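You operate a simulated robot arm through the tools that you are given. There is no shell and no other tool.

You are at the controls of a simulated robot arm. One attempt, no reset.

TASK
Zero the white tester with the white capped bottle, then switch it off.
Fine: put the bottle back. Set down upright: white capped bottle.

It is judged by the outcome, as a careful person would: the job done as asked, and still so three seconds after it is handed in. It fails if anything else is knocked over, pushed out of place, dropped, spilled or broken.

THE ROBOT
A 6-joint arm with a two-finger parallel gripper, fixed in place. Base frame: the origin is at the foot of the arm, x ahead of it, y to its left, z up. Readings come in m, degrees, newtons and seconds.
With the tool pointing down near the work surface it reaches from about 0.24 to 0.64 m from the base axis. Its first joint turns from -66.0 to 66.0 degrees. Payload 2.7 kg.
Tool frame: the origin (TCP) lies between the finger pads and is the grasp point; the fingertips stand 0.023 m ahead of it; z points along the fingers, y is the line along which they close. Largest opening 0.094 m; finger width 0.038, thickness 0.01; the body of the gripper, 0.054 by 0.096 m, starts 0.039 m behind the TCP.
Orientation is that of the tool frame in the base frame, as a unit quaternion [x, y, z, w]. With the fingers straight down and closing along the base's y, the tool's x points along the base's -x, its y along +y and its z along -z.

THE INTERFACE
- The arm moves only by the tool arm_command. Its argument "deltas" is a list of rows, each a list of 7 numbers: the shift along the tool's x, y, z in m, then the turn, a rotation vector about the tool's x, y, z in degrees, then the opening, from 0 (shut) to 1 (fully open). In form: [[dx, dy, dz, wx, wy, wz, gripper], ...]. A call has 1 to 20 rows; each row shifts and turns the commanded pose from where the row before left it, along the tool's axes as they then stand. Rows are played at 5 a second. More than 0.05 m and 8.6 degrees between two rows, or a gripper value outside its range, and nothing of the call is played. Where a pose cannot be reached the arm comes as near as it can. A force on the tool above 90 N (or 10 N above the force at the start of the call, whichever is more), or a blocked arm, ends the call early, and 0.2 s more pass. Each finger travels about 0.045 m/s and halts on what it meets, pressing with about 22 N; the grip force reading is that of the motor and also rises with nothing between the fingers. The clock runs only during rows and for 0.2 s after the last one: add rows that do not move to give the fingers time. The reply holds the time, the measured pose of the TCP, the force on the tool along the base axes, the opening and the grip force, in the units named above and with some noise, with the torque about the TCP (base axes, N m) and any sound that the robot's microphone picked up.
- Cameras (640 x 400 px; columns grow to the right, rows downward): "scene" is fixed at [0.0871, -0.4361, 1.4202]; the picture's right is [0.70, -0.71, 0.00], its down [-0.29, -0.29, -0.91] and it looks along [0.65, 0.64, -0.41] (base axes); focal length 315 px, centre (320, 200). "wrist" rides on the gripper at [0.086, 0.016, -0.075] in the tool frame; the picture's right is [-0.18, 0.98, 0.00], its down [-0.58, -0.11, -0.81] and it looks along [-0.79, -0.15, 0.59] (tool axes); focal length 243 px, centre (320, 200).
- capture(camera): a new picture of that camera. No time passes.
- measure_at(camera, pixels): for up to 12 pixels [column, row] of the newest picture of that camera ("zoom" is the newest enlarged one), the place [x, y, z] in the base frame of the surface seen there, good to about 0.002 m. No time passes.
- enlarge(camera, box): a new picture of the part [left, top, right, bottom] of that camera's present view, enlarged. No time passes.
- sign_off(): hands the job in; it is judged then, once.

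Unless the task says otherwise, let go and move clear before handing in.

The tools are called after ">>>" by a JSON object that holds its "api" and its "payload". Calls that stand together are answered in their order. arm_command: Moves the arm, as the interface text tells. Its arguments: {"type":"object","properties":{"deltas":{"type":"array"}},"required":["deltas"]} The other tools are called the same way: capture (camera) takes a picture; measure_at (camera, pixels) gives the place of the surface under pixels of a picture; enlarge (camera, box) takes an enlarged picture of a part of a camera's view; sign_off () hands the job in.

At the start:

```text
time_s: 0.0
ee_pos: [0.3573, 0.0066, 1.2694]
tool_rot: [0.001, 1.0, 0.0, 0.0]
force: [-0.6, -0.7, 1.1]
torque: [0.01, -0.01, -0.01]
grip_width: 0.0942
gripper_force: 0.1
```

scene: 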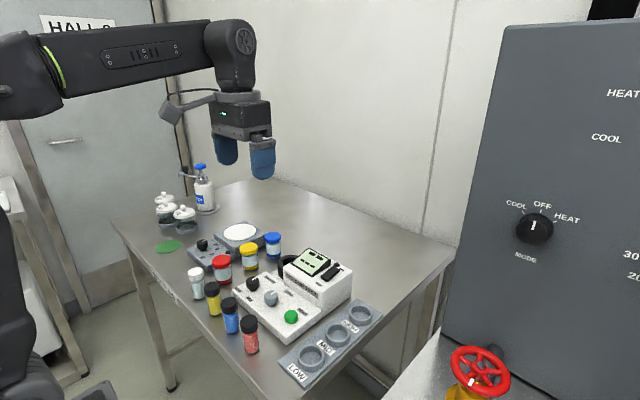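
wrist: 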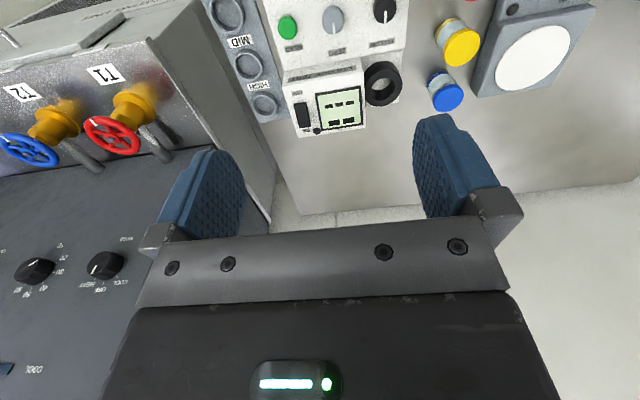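

The scene shows a white tester around (295,290) with knobs, a green button, and a white capped bottle near (195,282). I'll look closer at both.

>>> {"api": "enlarge", "payload": {"camera": "scene", "box": [220, 230, 380, 350]}}

>>> {"api": "enlarge", "payload": {"camera": "wrist", "box": [220, 0, 420, 140]}}

>>> {"api": "enlarge", "payload": {"camera": "scene", "box": [140, 220, 300, 360]}}

```text
3.33 times, centred on (300, 290) of scene
```

zoom: 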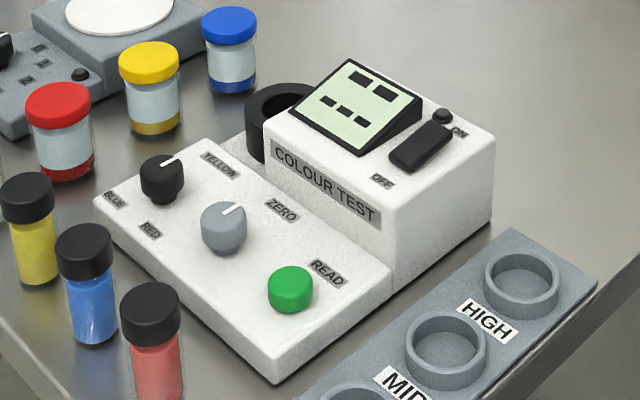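

```text
2.86 times, centred on (320, 70) of wrist
```

zoom: 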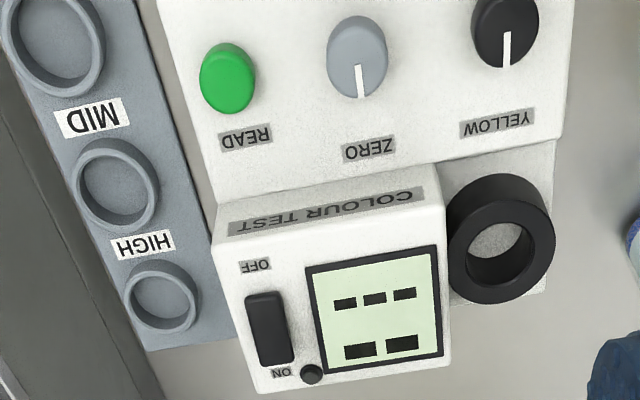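

```text
2.86 times, centred on (220, 290) of scene
```

zoom: 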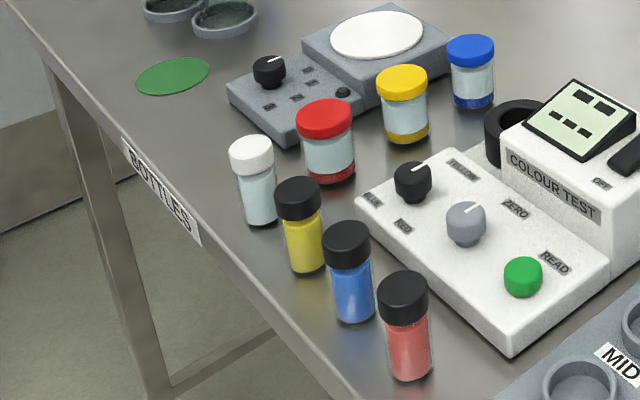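

The white tester has a black ring well, a colour selector, a grey ZERO knob, a green READ button and a rocker switch. I'll measure the key points from the enlarged scene picture.

>>> {"api": "measure_at", "payload": {"camera": "zoom", "pixels": [[250, 150], [258, 185], [262, 222], [413, 172], [466, 210], [523, 270], [510, 105], [540, 115], [298, 190], [326, 115], [230, 170], [220, 215]]}}

>>> {"api": "measure_at", "payload": {"camera": "wrist", "pixels": [[383, 83], [377, 82], [332, 20], [288, 27], [385, 10], [303, 116], [317, 131], [340, 108], [330, 68], [400, 82], [366, 82], [383, 65]]}}

```text
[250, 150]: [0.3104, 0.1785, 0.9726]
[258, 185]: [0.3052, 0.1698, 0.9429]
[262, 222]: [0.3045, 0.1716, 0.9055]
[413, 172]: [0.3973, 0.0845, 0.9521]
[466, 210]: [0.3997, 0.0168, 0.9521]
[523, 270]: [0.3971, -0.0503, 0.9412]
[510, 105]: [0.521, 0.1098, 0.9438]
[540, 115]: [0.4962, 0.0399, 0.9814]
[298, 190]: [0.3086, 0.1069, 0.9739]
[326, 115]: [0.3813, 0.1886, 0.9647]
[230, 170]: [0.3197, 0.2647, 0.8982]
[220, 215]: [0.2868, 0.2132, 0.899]
```

```text
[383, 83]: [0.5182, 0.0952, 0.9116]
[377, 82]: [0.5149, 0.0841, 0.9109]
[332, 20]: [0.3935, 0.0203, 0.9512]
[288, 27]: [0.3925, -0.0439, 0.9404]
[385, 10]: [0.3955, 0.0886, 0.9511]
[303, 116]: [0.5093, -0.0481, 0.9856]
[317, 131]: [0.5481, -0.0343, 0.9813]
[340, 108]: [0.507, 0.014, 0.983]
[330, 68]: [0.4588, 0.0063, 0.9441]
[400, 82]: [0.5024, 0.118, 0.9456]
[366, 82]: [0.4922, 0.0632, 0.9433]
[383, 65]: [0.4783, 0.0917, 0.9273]
```

The table is at z≈0.899, and the white bottle stands near (0.31, 0.175) with its top at 0.973. Next I'll look closer at the display, knobs, rocker and well.

>>> {"api": "enlarge", "payload": {"camera": "scene", "box": [280, 240, 350, 285]}}

>>> {"api": "enlarge", "payload": {"camera": "scene", "box": [235, 260, 315, 330]}}

>>> {"api": "enlarge", "payload": {"camera": "scene", "box": [175, 250, 255, 310]}}

```text
8.89 times, centred on (315, 262) of scene
```

zoom: 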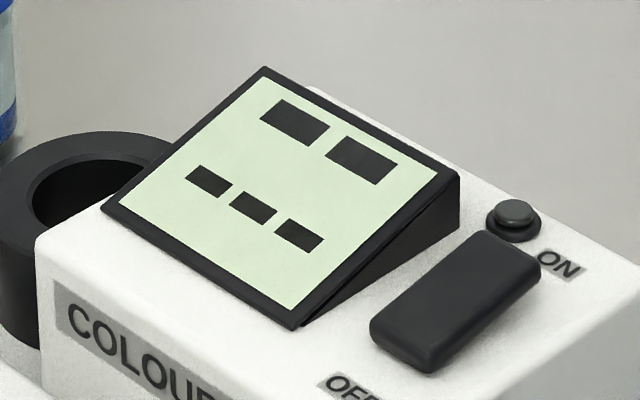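

```text
5.71 times, centred on (275, 295) of scene
```

zoom: 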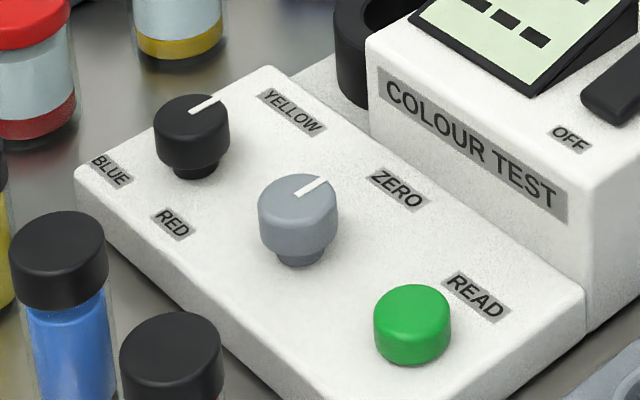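

```text
6.67 times, centred on (215, 280) of scene
```

zoom: 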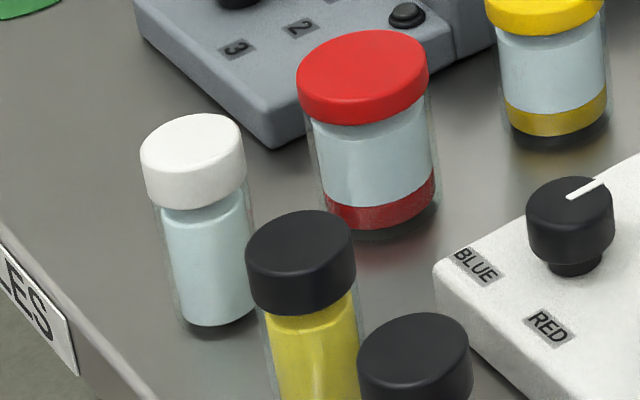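

The display shows dashes, the lamp beside the rocker looks dark, and I need to know which end of the rocker is down. I'll measure its ends and other surface points in a zoom.

>>> {"api": "enlarge", "payload": {"camera": "scene", "box": [315, 255, 350, 285]}}

```text
13.33 times, centred on (332, 270) of scene
```

zoom: 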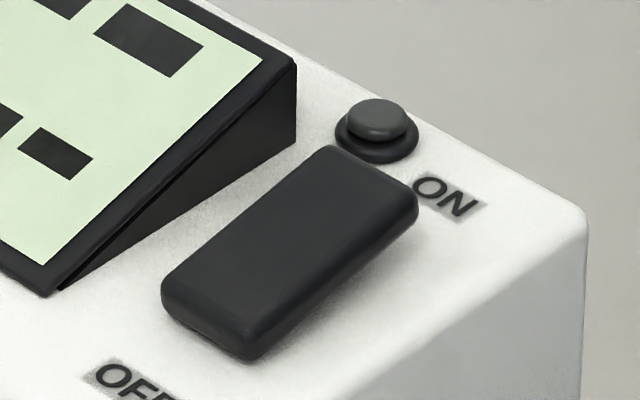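

>>> {"api": "measure_at", "payload": {"camera": "zoom", "pixels": [[330, 160], [375, 185], [400, 195], [300, 225], [260, 280], [230, 310], [185, 280], [215, 325], [290, 380], [480, 250], [375, 115], [240, 340]]}}

```text
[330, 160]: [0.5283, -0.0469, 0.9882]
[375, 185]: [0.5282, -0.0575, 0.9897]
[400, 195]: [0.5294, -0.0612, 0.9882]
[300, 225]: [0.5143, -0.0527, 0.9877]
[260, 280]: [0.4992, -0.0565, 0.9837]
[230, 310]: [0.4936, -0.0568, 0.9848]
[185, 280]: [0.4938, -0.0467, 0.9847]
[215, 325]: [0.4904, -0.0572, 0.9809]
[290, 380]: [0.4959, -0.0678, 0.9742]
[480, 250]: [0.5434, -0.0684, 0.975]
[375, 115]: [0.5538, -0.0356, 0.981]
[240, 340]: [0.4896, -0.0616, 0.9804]
```

The rocker's ON end is high (z 0.989) and its OFF end low (0.983), which suggests the tester is off now, and the lamp is dark. I'll measure the well ring, display and deck more precisely from the wrist view.

>>> {"api": "enlarge", "payload": {"camera": "wrist", "box": [340, 40, 420, 120]}}

```text
5.00 times, centred on (380, 80) of wrist
```

zoom: 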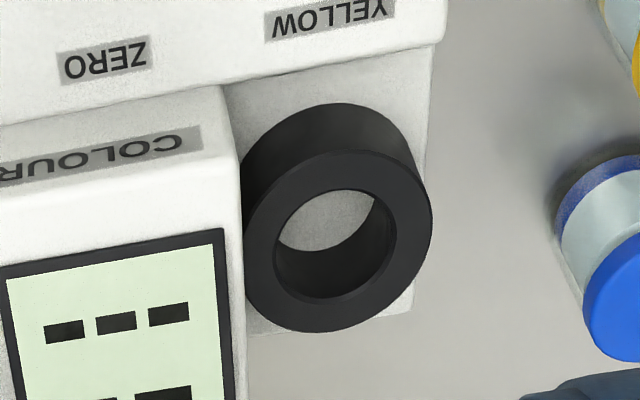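

>>> {"api": "measure_at", "payload": {"camera": "zoom", "pixels": [[257, 258], [412, 238], [338, 172], [334, 315], [275, 205], [395, 290], [398, 185], [275, 300], [320, 225], [232, 330], [150, 245], [235, 200]]}}

>>> {"api": "enlarge", "payload": {"camera": "wrist", "box": [280, 60, 380, 140]}}

```text
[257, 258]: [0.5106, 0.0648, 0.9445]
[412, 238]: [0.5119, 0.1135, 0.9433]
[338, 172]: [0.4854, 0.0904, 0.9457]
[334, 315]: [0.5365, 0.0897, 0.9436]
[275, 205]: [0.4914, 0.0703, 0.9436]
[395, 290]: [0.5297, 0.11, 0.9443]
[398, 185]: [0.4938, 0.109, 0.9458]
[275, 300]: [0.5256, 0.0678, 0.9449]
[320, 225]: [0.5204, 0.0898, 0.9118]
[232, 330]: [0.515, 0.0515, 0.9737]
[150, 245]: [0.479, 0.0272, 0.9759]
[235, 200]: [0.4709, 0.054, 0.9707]
```

```text
5.00 times, centred on (330, 100) of wrist
```

zoom: 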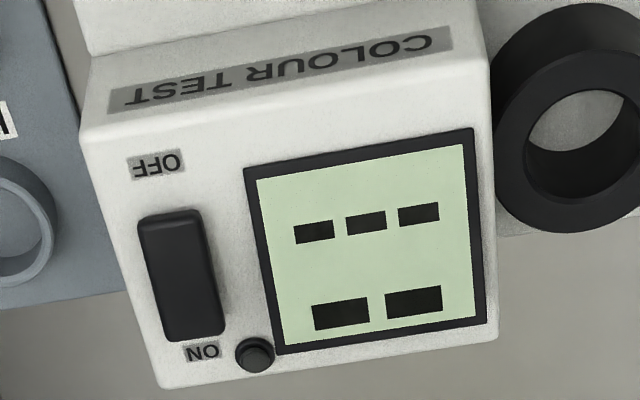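

The ring's centre is about (0.511, 0.089), its top is at 0.9445, its floor at 0.912 and its inner diameter about 0.038. I'll measure the display edges and rocker, then move above the bottle to size it.

>>> {"api": "measure_at", "payload": {"camera": "zoom", "pixels": [[250, 172], [470, 132], [278, 348], [482, 320], [175, 225], [195, 330], [148, 225], [215, 330], [256, 352], [180, 280], [115, 230], [270, 60]]}}

>>> {"api": "arm_command", "payload": {"deltas": [[0.03, 0.03, 0.03, 0, 0, 0, 1], [0.03, 0.03, 0.03, 0, 0, 0, 1], [0.03, 0.03, 0.03, 0, 0, 0, 1], [0, 0, 0, 0, 0, 0, 1]]}}

>>> {"api": "capture", "payload": {"camera": "wrist"}}

```text
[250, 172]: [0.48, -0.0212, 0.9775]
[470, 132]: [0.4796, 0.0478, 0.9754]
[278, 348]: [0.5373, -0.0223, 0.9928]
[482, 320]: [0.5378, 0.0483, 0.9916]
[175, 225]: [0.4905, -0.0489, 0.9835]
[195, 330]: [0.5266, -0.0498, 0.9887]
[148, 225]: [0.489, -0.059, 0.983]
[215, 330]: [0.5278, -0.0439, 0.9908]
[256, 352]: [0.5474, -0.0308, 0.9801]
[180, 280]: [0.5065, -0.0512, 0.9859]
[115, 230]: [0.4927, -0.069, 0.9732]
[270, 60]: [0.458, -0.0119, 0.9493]
```

```text
refused: row 1 steps farther than a row can; nothing moved
```

```text
taken
```

wrist: 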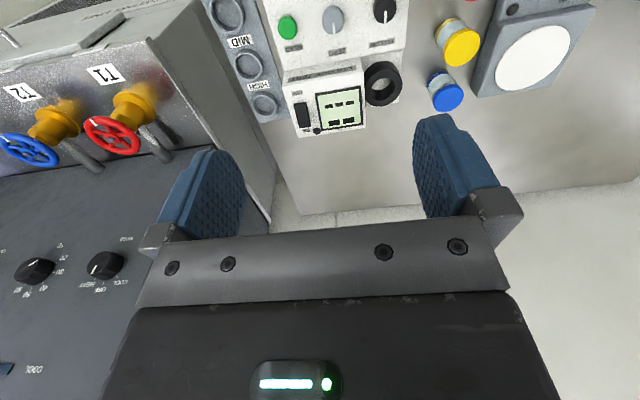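

Display y runs from -0.022 to 0.048 with its back edge at 0.993, and the rocker spans x 0.489–0.530. I'll turn the tool 90° so the closed fingers are narrow along x, closing them on the way.

>>> {"api": "arm_command", "payload": {"deltas": [[0, 0, 0, 0, 0, -8.2, 0], [0, 0, 0, 0, 0, -8.2, 0], [0, 0, 0, 0, 0, -8.2, 0], [0, 0, 0, 0, 0, -8.2, 0], [0, 0, 0, 0, 0, -8.2, 0], [0, 0, 0, 0, 0, -8.2, 0], [0, 0, 0, 0, 0, -8.2, 0], [0, 0, 0, 0, 0, -8.2, 0], [0, 0, 0, 0, 0, -8.2, 0], [0, 0, 0, 0, 0, -8.2, 0], [0, 0, 0, 0, 0, -8.0, 0], [0, 0, 0, 0, 0, 0, 0]]}}

```text
time_s: 2.6
ee_pos: [0.3576, 0.0077, 1.2695]
tool_rot: [0.708, -0.706, 0.0, 0.0]
force: [-1.0, -1.0, 0.4]
torque: [0.02, 0.01, 0.01]
grip_width: 0.0001
gripper_force: 22.2
```

The turn worked, with tool x now along base -y and the fingers shut. Next I'll move over the ON end of the rocker, staying high.

>>> {"api": "arm_command", "payload": {"deltas": [[0.0082, -0.021, 0.023, 0, 0, 0, 0], [0.0082, -0.021, 0.023, 0, 0, 0, 0], [0.0082, -0.021, 0.023, 0, 0, 0, 0], [0.0082, -0.021, 0.023, 0, 0, 0, 0], [0.0082, -0.021, 0.023, 0, 0, 0, 0], [0.0082, -0.021, 0.023, 0, 0, 0, 0], [0.0082, -0.021, 0.023, 0, 0, 0, 0], [0.0082, -0.021, 0.023, 0, 0, 0, 0], [0, 0, 0, 0, 0, 0, 0]]}}

>>> {"api": "capture", "payload": {"camera": "wrist"}}

>>> {"api": "capture", "payload": {"camera": "scene"}}

```text
time_s: 4.6
ee_pos: [0.5276, -0.0593, 1.0857]
tool_rot: [-0.707, 0.707, 0.0, -0.001]
force: [-0.3, -0.8, -0.2]
torque: [0.02, 0.0, -0.03]
grip_width: 0.0
gripper_force: 22.1
```

```text
taken
```

wrist: 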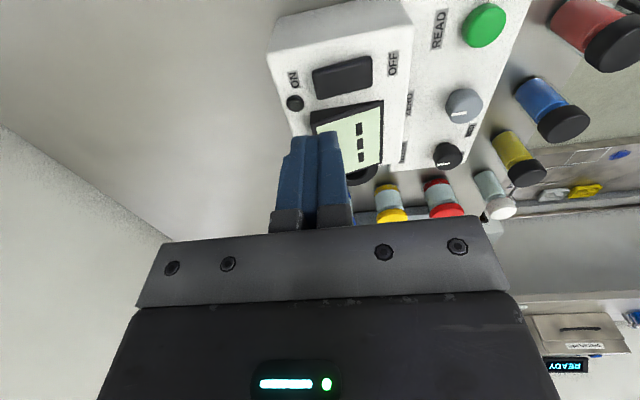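

```text
taken
```

scene: 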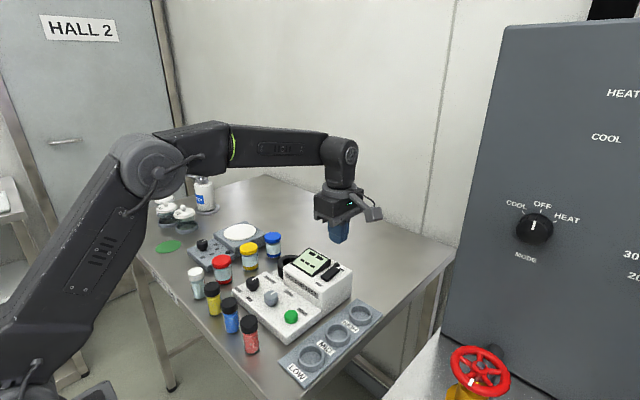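

The fingers hang over the tester and the scene view (330,270) is unobstructed. I'll re-measure the rocker and other controls from this closer wrist view.

>>> {"api": "enlarge", "payload": {"camera": "wrist", "box": [260, 30, 420, 130]}}

>>> {"api": "measure_at", "payload": {"camera": "wrist", "pixels": [[319, 82], [342, 77], [365, 68], [294, 103], [484, 25], [463, 105], [447, 155], [318, 72], [322, 94], [430, 70]]}}

```text
4.00 times, centred on (340, 80) of wrist
```

zoom: 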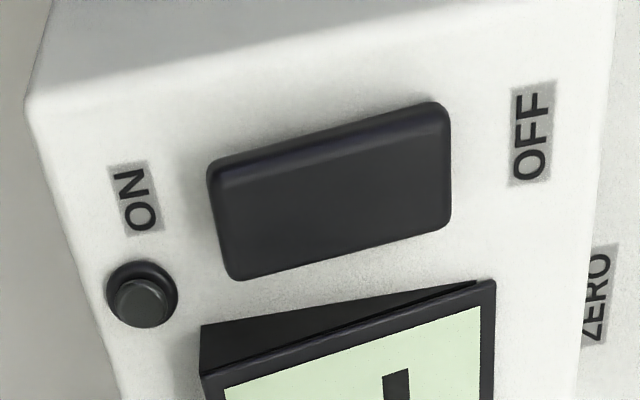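

```text
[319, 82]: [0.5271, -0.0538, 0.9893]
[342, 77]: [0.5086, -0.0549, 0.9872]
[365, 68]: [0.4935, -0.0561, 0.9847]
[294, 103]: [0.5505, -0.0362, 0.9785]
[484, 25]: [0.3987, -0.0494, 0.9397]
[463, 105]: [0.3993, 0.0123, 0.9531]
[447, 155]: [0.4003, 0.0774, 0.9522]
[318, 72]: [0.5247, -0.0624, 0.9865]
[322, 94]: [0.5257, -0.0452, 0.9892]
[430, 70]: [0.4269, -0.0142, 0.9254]
```

The rocker's ON end is confirmed high at (319,82). I'll come down just above it and then press in small steps.

>>> {"api": "arm_command", "payload": {"deltas": [[0, 0, 0.02, 0, 0, 0, 0], [0, 0, 0.02, 0, 0, 0, 0], [0, 0, 0.02, 0, 0, 0, 0], [0, 0, 0.007, 0, 0, 0, 0], [0, 0, 0, 0, 0, 0, 0]]}}

>>> {"api": "arm_command", "payload": {"deltas": [[0, 0, 0.002, 0, 0, 0, 0], [0, 0, 0.002, 0, 0, 0, 0], [0, 0, 0.002, 0, 0, 0, 0], [0, 0, 0.001, 0, 0, 0, 0], [0, 0, 0, 0, 0, 0, 0]]}}

>>> {"api": "enlarge", "payload": {"camera": "scene", "box": [280, 235, 360, 290]}}

```text
time_s: 5.8
ee_pos: [0.5267, -0.0586, 1.0169]
tool_rot: [-0.707, 0.707, 0.0, 0.0]
force: [-0.3, -0.1, 0.4]
torque: [0.05, 0.0, 0.01]
grip_width: 0.0
gripper_force: 22.2
```

```text
time_s: 7.0
ee_pos: [0.5268, -0.0589, 1.0117]
tool_rot: [-0.707, 0.708, 0.0, 0.0]
force: [-0.1, -0.6, 0.3]
torque: [0.01, 0.0, 0.0]
grip_width: 0.0
gripper_force: 21.8
```

```text
7.27 times, centred on (320, 262) of scene
```

zoom: 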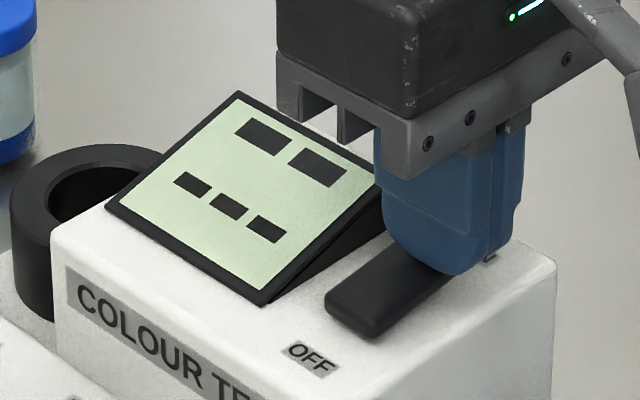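

The tip at about 0.989 just touches the rocker and no force reads yet. I'll keep pressing in 1–2 mm steps.

>>> {"api": "arm_command", "payload": {"deltas": [[0, 0, 0.001, 0, 0, 0, 0], [0, 0, 0.001, 0, 0, 0, 0], [0, 0, 0.001, 0, 0, 0, 0], [0, 0, 0.001, 0, 0, 0, 0], [0, 0, 0, 0, 0, 0, 0]]}}

>>> {"api": "enlarge", "payload": {"camera": "scene", "box": [280, 235, 360, 290]}}

```text
time_s: 8.2
ee_pos: [0.5258, -0.059, 1.0092]
tool_rot: [-0.707, 0.708, 0.0, 0.002]
force: [-1.7, 2.3, 9.8]
torque: [0.15, 0.13, -0.02]
grip_width: 0.0
gripper_force: 21.6
```

```text
7.27 times, centred on (320, 262) of scene
```

zoom: 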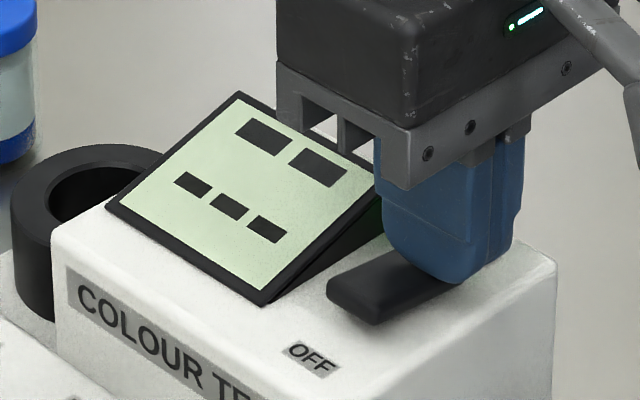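

The force rose to about 10 N, the rocker visibly tipped and a green glint shows at (375,215) of the zoom. I'll back off and look at the lamp and display.

>>> {"api": "arm_command", "payload": {"deltas": [[0, 0, -0.02, 0, 0, 0, 0], [0, 0, -0.04, 0, 0, 0, 0], [0, 0, -0.04, 0, 0, 0, 0], [0, 0, 0, 0, 0, 0, 0]]}}

>>> {"api": "enlarge", "payload": {"camera": "scene", "box": [280, 235, 360, 290]}}

>>> {"api": "enlarge", "payload": {"camera": "scene", "box": [230, 250, 320, 335]}}

```text
time_s: 9.2
ee_pos: [0.5252, -0.0579, 1.1062]
tool_rot: [-0.707, 0.707, 0.0, 0.0]
force: [0.4, 0.5, 0.2]
torque: [-0.02, -0.01, -0.01]
grip_width: 0.0
gripper_force: 22.4
```

```text
7.27 times, centred on (320, 262) of scene
```

zoom: 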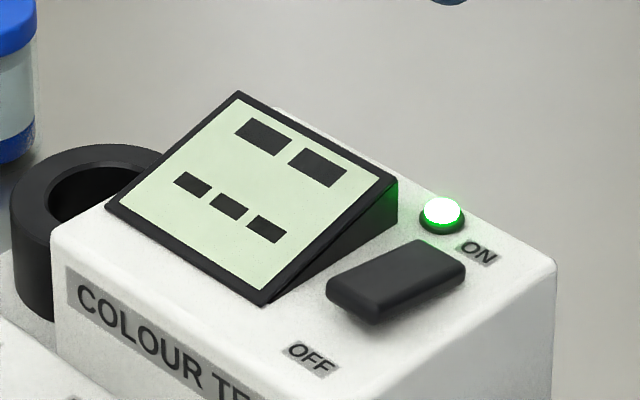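

```text
4.71 times, centred on (275, 292) of scene
```

zoom: 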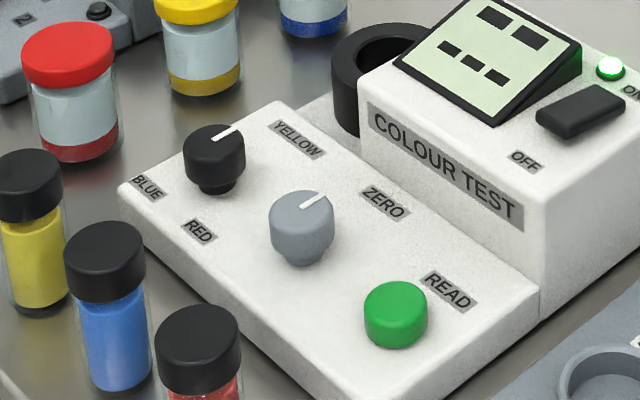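

The green lamp is lit, so the tester is on and waiting with dashes. Next I'll move over to the white bottle, turn the tool diagonally between its neighbours and open the fingers partway.

>>> {"api": "arm_command", "payload": {"deltas": [[-0.0233, 0.0215, 0, 0, 0, 0, 0.3], [-0.0233, 0.0215, 0, 0, 0, 0, 0.64], [-0.0233, 0.0215, 0, 0, 0, 0, 0.64], [-0.0233, 0.0215, 0, 0, 0, 0, 0.64], [-0.0233, 0.0215, 0, 0, 0, 0, 0.64], [-0.0233, 0.0215, 0, 0, 0, 0, 0.64], [-0.0233, 0.0215, 0, 0, 0, 0, 0.64], [-0.0233, 0.0215, 0, 0, 0, 0, 0.64], [-0.0233, 0.0215, 0, 0, 0, 0, 0.64], [-0.0233, 0.0215, 0, 0, 0, 0, 0.64], [0, 0, 0, 0, 0, 7.5, 0.64], [0, 0, 0, 0, 0, 7.5, 0.64], [0, 0, 0, 0, 0, 7.5, 0.64], [0, 0, 0, 0, 0, 7.5, 0.64], [0, 0, 0, 0, 0, 7.5, 0.64], [0, 0, 0, 0, 0, 7.5, 0.64], [0, 0, 0, 0, 0, 0, 0.64]]}}

>>> {"api": "capture", "payload": {"camera": "wrist"}}

>>> {"api": "capture", "payload": {"camera": "scene"}}

```text
time_s: 12.8
ee_pos: [0.3111, 0.1733, 1.107]
tool_rot: [-0.382, 0.924, 0.0, 0.0]
force: [-0.3, 0.2, 0.4]
torque: [0.02, -0.01, -0.02]
grip_width: 0.0601
gripper_force: 0.0
```

```text
taken
```

wrist: 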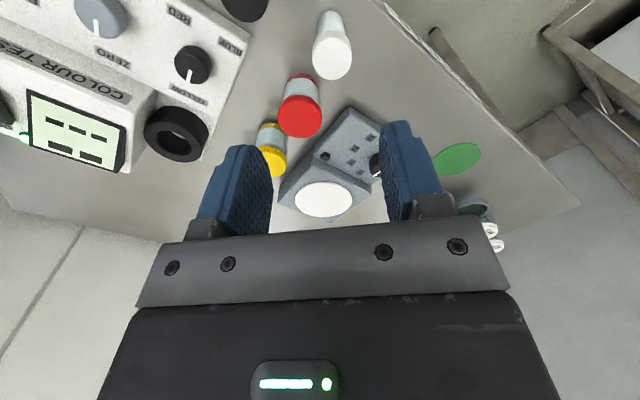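

```text
taken
```

scene: 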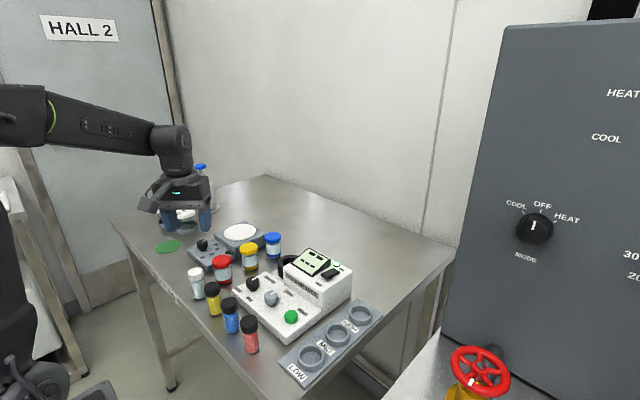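

The white cap shows at (332,60) of the wrist view. I'll zoom in and measure its edges to get its centre and size.

>>> {"api": "enlarge", "payload": {"camera": "wrist", "box": [280, 0, 380, 100]}}

```text
4.00 times, centred on (330, 50) of wrist
```

zoom: 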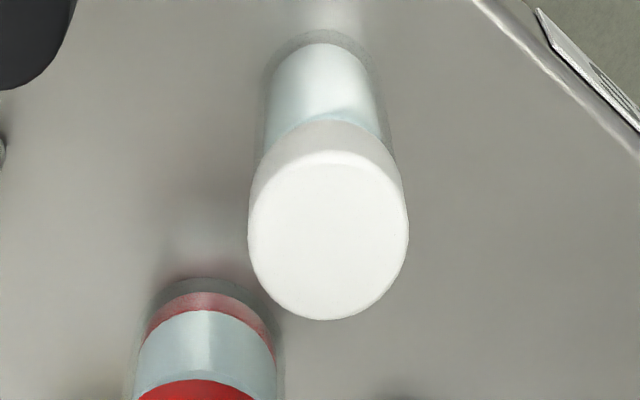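

>>> {"api": "measure_at", "payload": {"camera": "zoom", "pixels": [[328, 235], [258, 230], [400, 225], [326, 162], [330, 310], [270, 180], [385, 285], [330, 140], [325, 95], [325, 60], [200, 300], [190, 395]]}}

>>> {"api": "measure_at", "payload": {"camera": "wrist", "pixels": [[332, 62], [300, 118], [250, 5], [355, 60], [312, 60], [330, 15]]}}

>>> {"api": "enlarge", "payload": {"camera": "scene", "box": [175, 250, 255, 310]}}

```text
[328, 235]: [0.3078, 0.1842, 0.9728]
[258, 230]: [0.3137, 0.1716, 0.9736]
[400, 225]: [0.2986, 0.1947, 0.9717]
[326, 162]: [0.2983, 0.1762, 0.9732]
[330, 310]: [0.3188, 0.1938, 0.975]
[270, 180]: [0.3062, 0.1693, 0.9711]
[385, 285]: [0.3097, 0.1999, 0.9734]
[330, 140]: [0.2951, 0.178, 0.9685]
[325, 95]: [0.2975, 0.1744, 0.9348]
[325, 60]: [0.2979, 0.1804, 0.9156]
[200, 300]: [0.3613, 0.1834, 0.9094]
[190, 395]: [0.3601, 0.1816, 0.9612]
```

```text
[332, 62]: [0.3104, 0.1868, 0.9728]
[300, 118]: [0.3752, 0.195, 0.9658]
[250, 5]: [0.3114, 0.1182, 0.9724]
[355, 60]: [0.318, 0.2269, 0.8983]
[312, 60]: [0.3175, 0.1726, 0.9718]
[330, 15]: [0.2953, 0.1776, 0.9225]
```

```text
6.67 times, centred on (215, 280) of scene
```

zoom: 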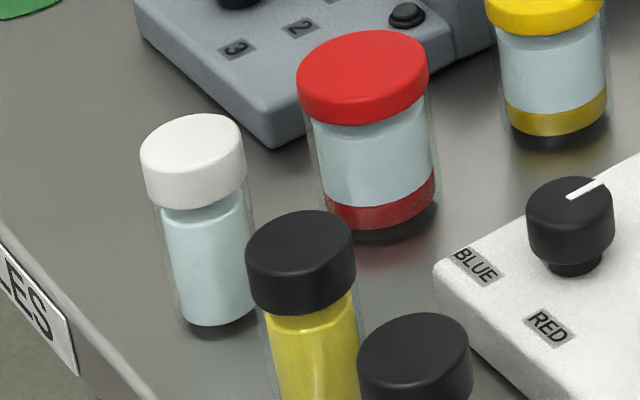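

The cap's centre is about (0.308, 0.184) with a diameter near 0.032 and its top at 0.973. I'll shift over it and come down partway, then check alignment.

>>> {"api": "arm_command", "payload": {"deltas": [[-0.0057, 0.0099, 0, 0, 0, 0, 0.64], [0, 0, 0.03, 0, 0, 0, 0.64], [0, 0, 0.03, 0, 0, 0, 0.64], [0, 0, 0.03, 0, 0, 0, 0.64], [0, 0, 0, 0, 0, 0, 0.64]]}}

>>> {"api": "capture", "payload": {"camera": "wrist"}}

>>> {"api": "enlarge", "payload": {"camera": "scene", "box": [160, 220, 260, 310]}}

```text
time_s: 14.0
ee_pos: [0.3075, 0.1869, 1.0166]
tool_rot: [-0.382, 0.924, 0.0, 0.001]
force: [0.4, 0.6, 0.1]
torque: [-0.03, -0.03, 0.01]
grip_width: 0.0599
gripper_force: 0.0
```

```text
taken
```

wrist: 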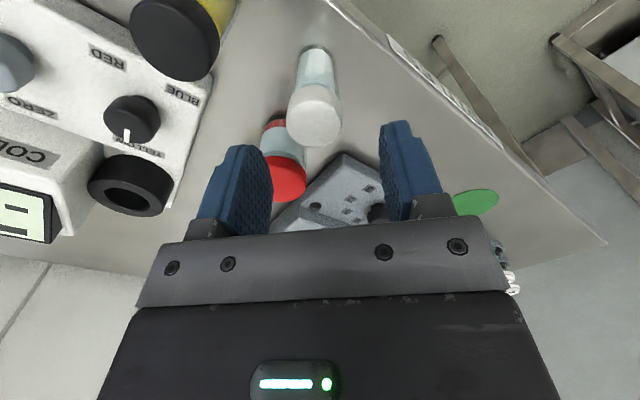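

```text
4.44 times, centred on (210, 265) of scene
```

zoom: 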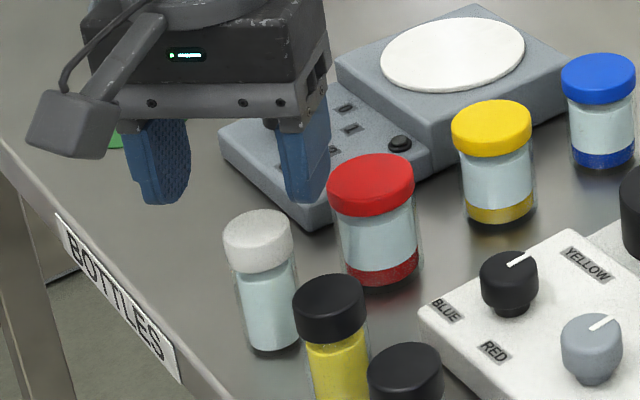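

The wrist view puts the cap at (314,116), slightly off centre, so I'll re-measure it from here before closing in.

>>> {"api": "enlarge", "payload": {"camera": "wrist", "box": [264, 70, 364, 150]}}

```text
5.00 times, centred on (314, 110) of wrist
```

zoom: 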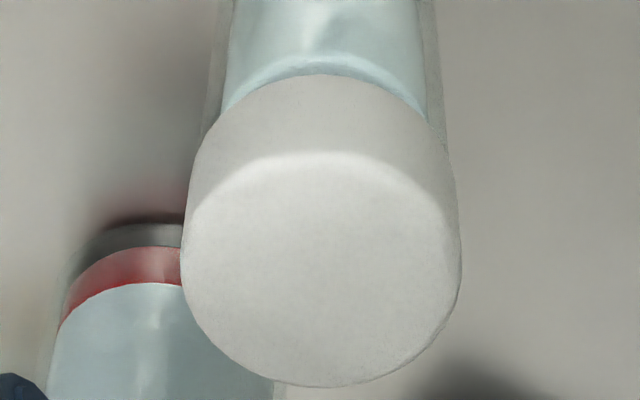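

>>> {"api": "measure_at", "payload": {"camera": "zoom", "pixels": [[190, 265], [452, 265], [322, 160], [322, 380], [220, 200], [425, 340], [225, 345], [430, 205], [322, 270], [325, 100], [325, 75]]}}

```text
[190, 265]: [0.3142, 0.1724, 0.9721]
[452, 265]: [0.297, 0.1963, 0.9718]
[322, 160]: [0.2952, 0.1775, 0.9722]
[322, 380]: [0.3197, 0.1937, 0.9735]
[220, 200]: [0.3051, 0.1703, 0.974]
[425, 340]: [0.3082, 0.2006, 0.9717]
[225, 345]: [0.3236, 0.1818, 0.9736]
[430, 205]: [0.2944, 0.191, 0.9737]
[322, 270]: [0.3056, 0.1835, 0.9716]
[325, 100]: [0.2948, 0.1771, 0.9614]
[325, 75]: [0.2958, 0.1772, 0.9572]
```

The cap's centre works out to about (0.307, 0.1855), within a couple of millimetres of the tool. I'll nudge over, descend to grip height and close gently.

>>> {"api": "arm_command", "payload": {"deltas": [[0.001, -0.001, 0.015, 0, 0, 0, 0.64], [0, 0, 0.015, 0, 0, 0, 0.64], [0, 0, 0.015, 0, 0, 0, 0.64], [0, 0, 0.009, 0, 0, 0, 0.64], [0, 0, 0, 0, 0, 0, 0.64]]}}

>>> {"api": "capture", "payload": {"camera": "wrist"}}

>>> {"api": "enlarge", "payload": {"camera": "scene", "box": [160, 220, 260, 310]}}

```text
time_s: 15.2
ee_pos: [0.3089, 0.1825, 0.9629]
tool_rot: [-0.383, 0.924, 0.001, 0.001]
force: [-0.3, 0.2, -0.6]
torque: [-0.05, 0.04, -0.04]
grip_width: 0.0601
gripper_force: 0.1
```

```text
taken
```

wrist: 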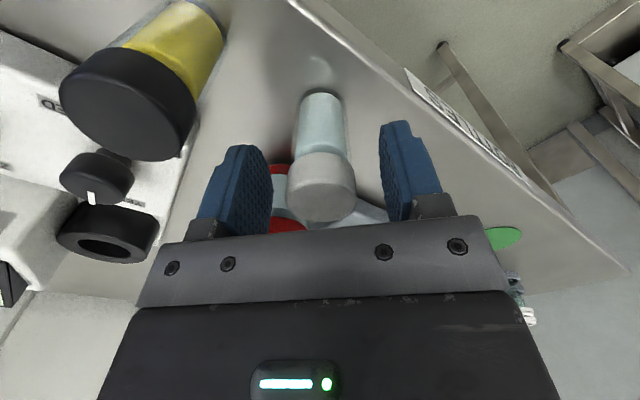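

```text
4.44 times, centred on (210, 265) of scene
```

zoom: 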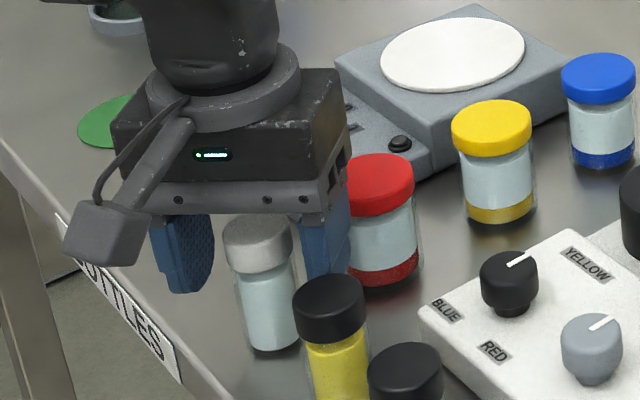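

The bottle sits centred between the fingers at (320,185) in the wrist view. I'll close the fingers on it.

>>> {"api": "arm_command", "payload": {"deltas": [[0, 0, 0, 0, 0, 0, 0.45], [0, 0, 0, 0, 0, 0, 0.3], [0, 0, 0, 0, 0, 0, 0.1], [0, 0, 0, 0, 0, 0, 0], [0, 0, 0, 0, 0, 0, 0], [0, 0, 0, 0, 0, 0, 0]]}}

>>> {"api": "capture", "payload": {"camera": "wrist"}}

```text
time_s: 16.6
ee_pos: [0.3095, 0.1838, 0.9621]
tool_rot: [-0.383, 0.924, 0.0, 0.0]
force: [-0.3, 0.0, 0.2]
torque: [-0.01, 0.02, 0.0]
grip_width: 0.0313
gripper_force: 22.4
```

```text
taken
```

wrist: 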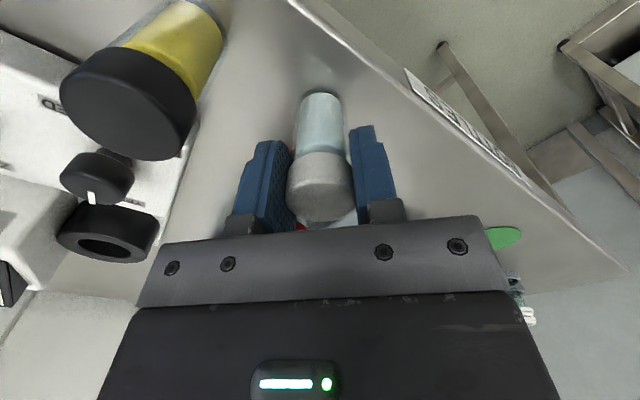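

The grip holds at 0.0313 m, matching the cap's diameter. I'll lift straight up.

>>> {"api": "arm_command", "payload": {"deltas": [[0, 0, -0.02, 0, 0, 0, 0], [0, 0, -0.03, 0, 0, 0, 0], [0, 0, -0.03, 0, 0, 0, 0], [0, 0, -0.03, 0, 0, 0, 0], [0, 0, -0.02, 0, 0, 0, 0], [0, 0, 0, 0, 0, 0, 0]]}}

>>> {"api": "capture", "payload": {"camera": "scene"}}

>>> {"api": "capture", "payload": {"camera": "wrist"}}

```text
time_s: 18.0
ee_pos: [0.3084, 0.1831, 1.0956]
tool_rot: [-0.382, 0.924, -0.001, 0.0]
force: [0.6, 1.1, -0.9]
torque: [0.04, -0.02, -0.01]
grip_width: 0.0311
gripper_force: 22.3
```

```text
taken
```

scene: 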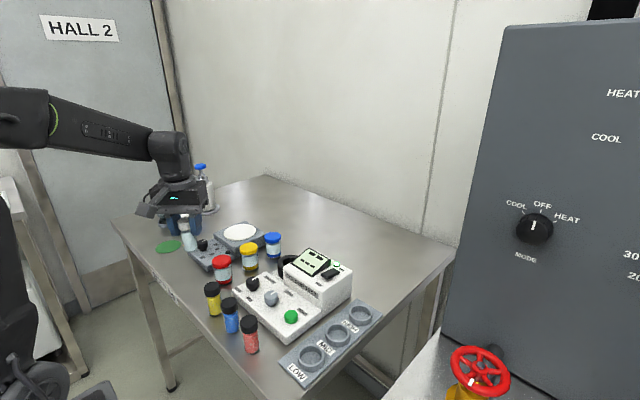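

```text
taken
```

wrist: 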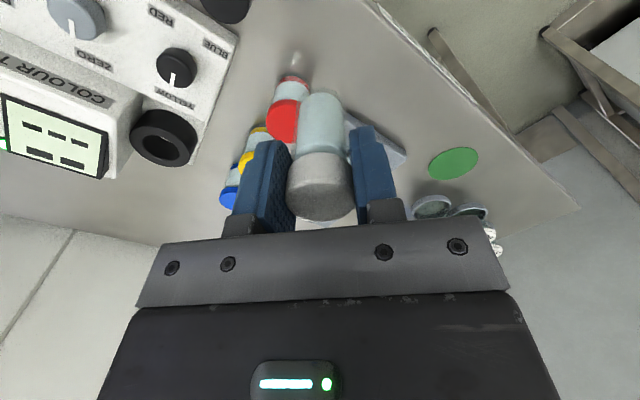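

The bottle is lifted clear and still upright. I'll turn back to close along x and carry it over the well at about (0.511, 0.089).

>>> {"api": "arm_command", "payload": {"deltas": [[0, 0, 0, 0, 0, -7.5, 0], [0, 0, 0, 0, 0, -7.5, 0], [0, 0, 0, 0, 0, -7.5, 0], [0, 0, 0, 0, 0, -7.5, 0], [0, 0, 0, 0, 0, -7.5, 0], [0, 0, 0, 0, 0, -7.5, 0], [0.0105, -0.0225, 0, 0, 0, 0, 0], [0.0105, -0.0225, 0, 0, 0, 0, 0], [0.0105, -0.0225, 0, 0, 0, 0, 0], [0.0105, -0.0225, 0, 0, 0, 0, 0], [0.0105, -0.0225, 0, 0, 0, 0, 0], [0.0105, -0.0225, 0, 0, 0, 0, 0], [0.0105, -0.0225, 0, 0, 0, 0, 0], [0.0105, -0.0225, 0, 0, 0, 0, 0], [0.0105, -0.0225, 0, 0, 0, 0, 0], [0, 0, 0, 0, 0, 0, 0], [0, 0, 0, 0, 0, 0, 0]]}}

>>> {"api": "capture", "payload": {"camera": "wrist"}}

>>> {"api": "enlarge", "payload": {"camera": "scene", "box": [240, 190, 360, 290]}}

```text
time_s: 21.6
ee_pos: [0.5101, 0.0885, 1.0899]
tool_rot: [0.707, -0.707, 0.0, 0.0]
force: [0.7, 0.1, -0.9]
torque: [-0.01, -0.01, -0.01]
grip_width: 0.031
gripper_force: 21.8
```

```text
taken
```

wrist: 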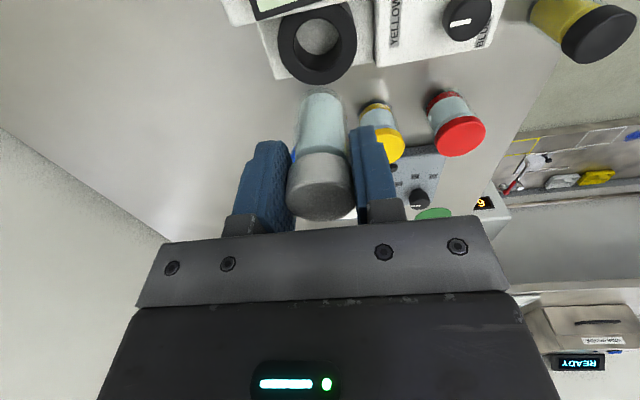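

```text
4.00 times, centred on (300, 240) of scene
```

zoom: 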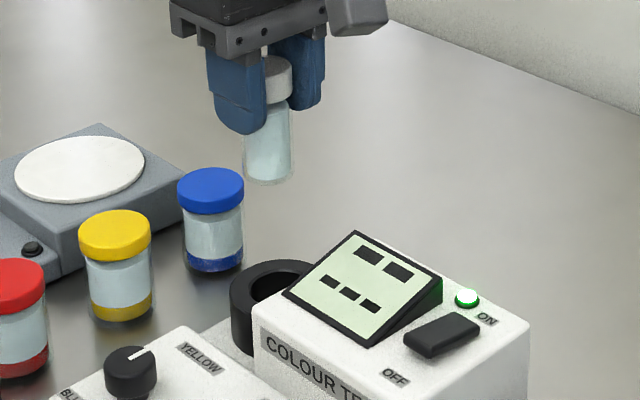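

The bottle hangs above the well, whose ring shows at (317,43) in the wrist view. I'll measure the ring again from here to fine-tune.

>>> {"api": "enlarge", "payload": {"camera": "wrist", "box": [268, 0, 368, 90]}}

```text
4.44 times, centred on (318, 45) of wrist
```

zoom: 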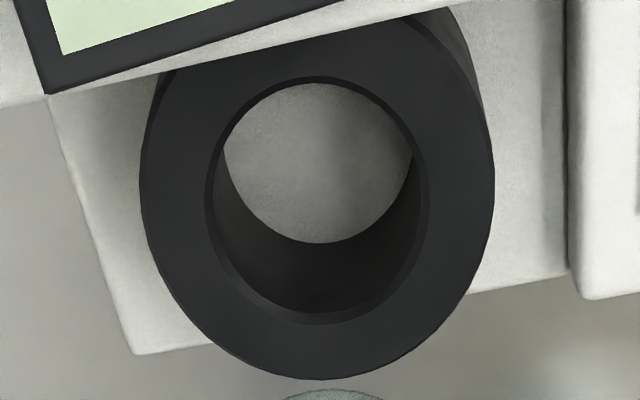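

>>> {"api": "measure_at", "payload": {"camera": "zoom", "pixels": [[198, 200], [438, 200], [315, 70], [315, 332], [230, 105], [410, 295], [225, 300], [405, 95], [160, 200], [480, 200], [320, 365], [320, 180]]}}

```text
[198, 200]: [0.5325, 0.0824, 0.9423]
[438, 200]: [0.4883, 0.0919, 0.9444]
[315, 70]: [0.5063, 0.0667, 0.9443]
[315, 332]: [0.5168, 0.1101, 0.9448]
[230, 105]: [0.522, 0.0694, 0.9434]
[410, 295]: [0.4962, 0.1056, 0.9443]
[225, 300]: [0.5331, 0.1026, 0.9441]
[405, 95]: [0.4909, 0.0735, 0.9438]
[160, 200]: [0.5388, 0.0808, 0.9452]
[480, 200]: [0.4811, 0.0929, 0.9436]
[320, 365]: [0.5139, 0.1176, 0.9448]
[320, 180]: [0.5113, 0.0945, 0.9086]
```

The ring centre is about (0.5107, 0.088), within a millimetre of the tool. I'll lower until the bottle is just above the rim and check.

>>> {"api": "arm_command", "payload": {"deltas": [[0, 0, 0.02, 0, 0, 0, 0], [0, 0, 0.02, 0, 0, 0, 0], [0, 0, 0.02, 0, 0, 0, 0], [0, 0, 0.01, 0, 0, 0, 0], [0, 0, 0, 0, 0, 0, 0], [0, 0, 0, 0, 0, 0, 0]]}}

>>> {"api": "enlarge", "payload": {"camera": "scene", "box": [255, 220, 335, 280]}}

>>> {"api": "capture", "payload": {"camera": "wrist"}}

```text
time_s: 23.0
ee_pos: [0.51, 0.0909, 1.022]
tool_rot: [-0.707, 0.707, 0.0, 0.0]
force: [0.1, -0.3, -0.5]
torque: [0.02, -0.01, 0.03]
grip_width: 0.0314
gripper_force: 21.8
```

```text
6.67 times, centred on (295, 250) of scene
```

zoom: 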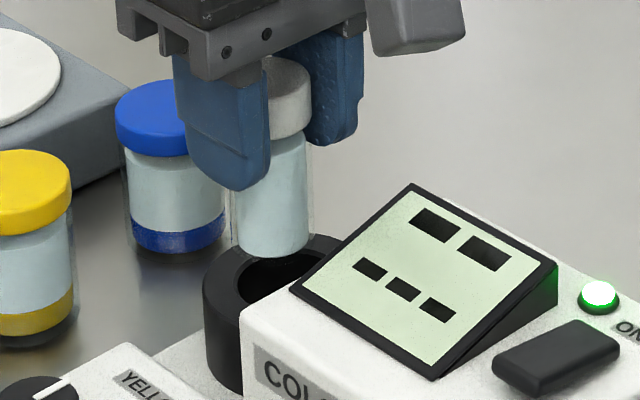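

```text
taken
```

wrist: 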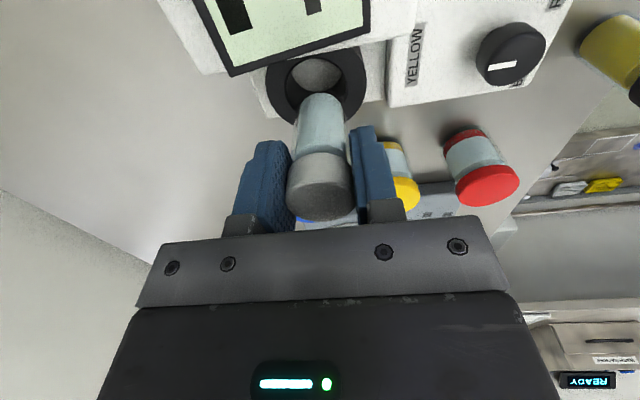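

Both views suggest the bottle sits about 3 mm too far toward +y relative to the hole. I'll nudge by (+0.001, -0.003) and re-check close up.

>>> {"api": "arm_command", "payload": {"deltas": [[0.0028, -0.0012, 0, 0, 0, 0, 0], [0, 0, 0.004, 0, 0, 0, 0], [0, 0, 0, 0, 0, 0, 0], [0, 0, 0, 0, 0, 0, 0]]}}

>>> {"api": "enlarge", "payload": {"camera": "scene", "box": [265, 235, 325, 275]}}

>>> {"api": "enlarge", "payload": {"camera": "wrist", "box": [250, 30, 390, 150]}}

```text
time_s: 24.0
ee_pos: [0.5116, 0.087, 1.0182]
tool_rot: [0.708, -0.707, 0.0, -0.001]
force: [1.1, 0.2, -0.6]
torque: [-0.01, 0.0, 0.02]
grip_width: 0.0311
gripper_force: 22.1
```

```text
10.00 times, centred on (295, 255) of scene
```

zoom: 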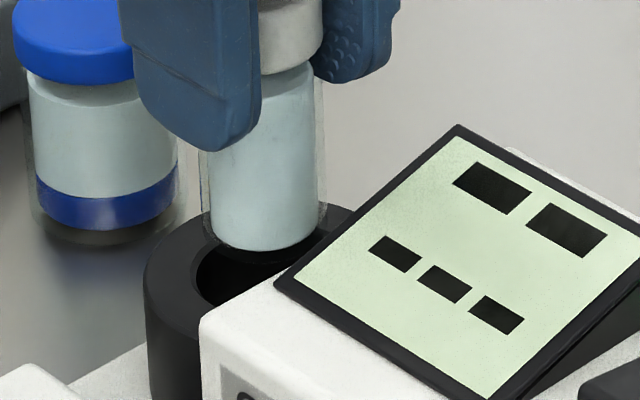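

```text
3.33 times, centred on (320, 90) of wrist
```

zoom: 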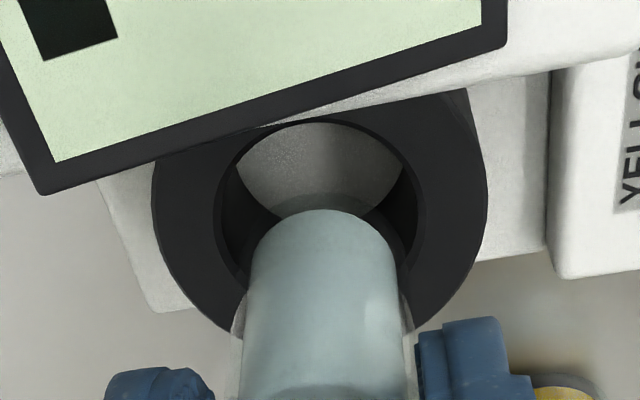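

The bottle's base now lines up with the hole in both views (wrist zoom col 322 against hole centre 320). I'll lower it in slowly and watch the force.

>>> {"api": "arm_command", "payload": {"deltas": [[0, 0, 0.005, 0, 0, 0, 0], [0, 0, 0.005, 0, 0, 0, 0], [0, 0, 0.005, 0, 0, 0, 0], [0, 0, 0.005, 0, 0, 0, 0], [0, 0, 0, 0, 0, 0, 0]]}}

>>> {"api": "enlarge", "payload": {"camera": "scene", "box": [265, 235, 325, 275]}}

>>> {"api": "enlarge", "payload": {"camera": "wrist", "box": [250, 30, 390, 150]}}

```text
time_s: 25.2
ee_pos: [0.5129, 0.0867, 0.9989]
tool_rot: [0.707, -0.707, 0.0, -0.001]
force: [-0.9, 0.3, -1.0]
torque: [0.01, -0.02, -0.03]
grip_width: 0.0312
gripper_force: 22.4
```

```text
10.00 times, centred on (295, 255) of scene
```

zoom: 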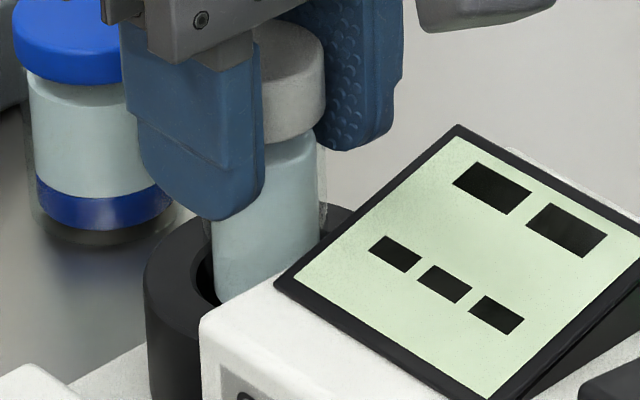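

```text
3.33 times, centred on (320, 90) of wrist
```

zoom: 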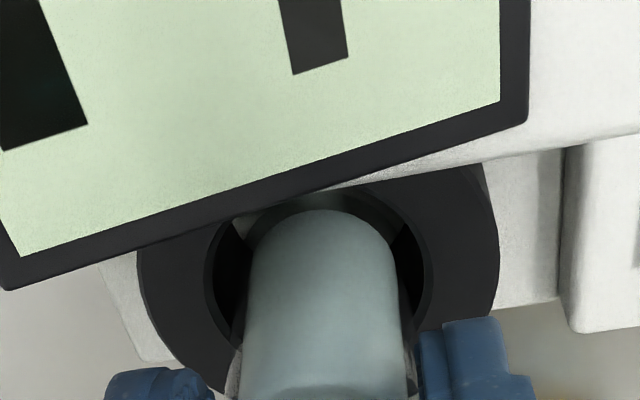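

The bottle is entering the hole with clearance on both sides and no force. I'll continue down toward the well floor in small steps.

>>> {"api": "arm_command", "payload": {"deltas": [[0, -0.0008, 0.005, 0, 0, 0, 0], [0, 0, 0.005, 0, 0, 0, 0], [0, 0, 0.005, 0, 0, 0, 0], [0, 0, 0.004, 0, 0, 0, 0], [0, 0, 0.002, 0, 0, 0, 0], [0, 0, 0, 0, 0, 0, 0]]}}

>>> {"api": "enlarge", "payload": {"camera": "scene", "box": [265, 235, 325, 275]}}

>>> {"api": "enlarge", "payload": {"camera": "wrist", "box": [240, 60, 400, 190]}}

```text
time_s: 26.6
ee_pos: [0.5137, 0.0884, 0.978]
tool_rot: [-0.707, 0.707, 0.0, 0.0]
force: [-0.5, 0.6, -0.1]
torque: [0.02, 0.01, 0.0]
grip_width: 0.0313
gripper_force: 21.6
```

```text
10.00 times, centred on (295, 255) of scene
```

zoom: 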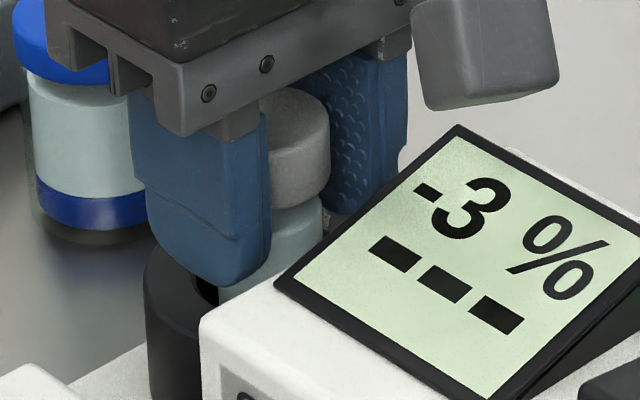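

```text
3.08 times, centred on (320, 125) of wrist
```

zoom: 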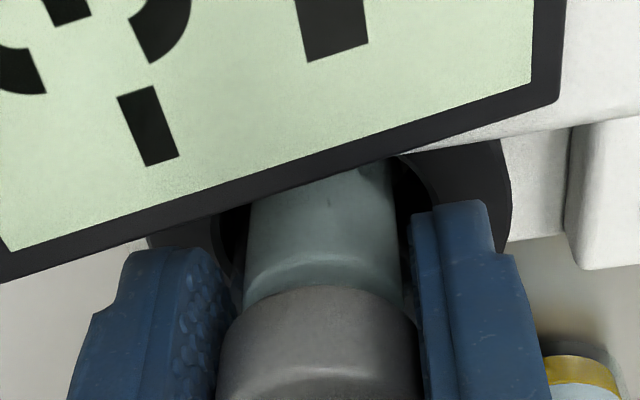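

The display now shows "-3 %" on the top line, so it reads live with the bottle in the well. I'll settle the bottle on the well floor in 1 mm steps.

>>> {"api": "arm_command", "payload": {"deltas": [[0, 0, 0.001, 0, 0, 0, 0], [0, 0, 0.001, 0, 0, 0, 0], [0, 0, 0, 0, 0, 0, 0]]}}

>>> {"api": "arm_command", "payload": {"deltas": [[0, 0, 0.001, 0, 0, 0, 0], [0, 0, 0, 0, 0, 0, 0]]}}

```text
time_s: 27.4
ee_pos: [0.5131, 0.0867, 0.9764]
tool_rot: [-0.707, 0.707, 0.001, 0.0]
force: [-0.4, -0.1, -1.1]
torque: [0.02, 0.04, -0.01]
grip_width: 0.0314
gripper_force: 22.1
```

```text
time_s: 28.0
ee_pos: [0.5124, 0.087, 0.975]
tool_rot: [-0.707, 0.707, 0.0, 0.001]
force: [0.2, -0.1, -0.6]
torque: [0.03, 0.01, -0.03]
grip_width: 0.0311
gripper_force: 21.8
```

There is still no contact force at TCP z 0.975. I'll step down a little more.

>>> {"api": "arm_command", "payload": {"deltas": [[0, 0, 0.001, 0, 0, 0, 0], [0, 0, 0, 0, 0, 0, 0]]}}

>>> {"api": "arm_command", "payload": {"deltas": [[0, 0, 0.001, 0, 0, 0, 0], [0, 0, 0, 0, 0, 0, 0]]}}

```text
time_s: 28.6
ee_pos: [0.5121, 0.0867, 0.9747]
tool_rot: [0.707, -0.707, 0.0, -0.001]
force: [-2.1, -0.6, 6.3]
torque: [0.0, 0.16, -0.01]
grip_width: 0.0312
gripper_force: 22.1
```

```text
time_s: 29.2
ee_pos: [0.5137, 0.0865, 0.9753]
tool_rot: [-0.707, 0.707, -0.001, 0.0]
force: [-3.1, 1.4, 12.3]
torque: [0.14, 0.15, 0.05]
grip_width: 0.0315
gripper_force: 21.8
```

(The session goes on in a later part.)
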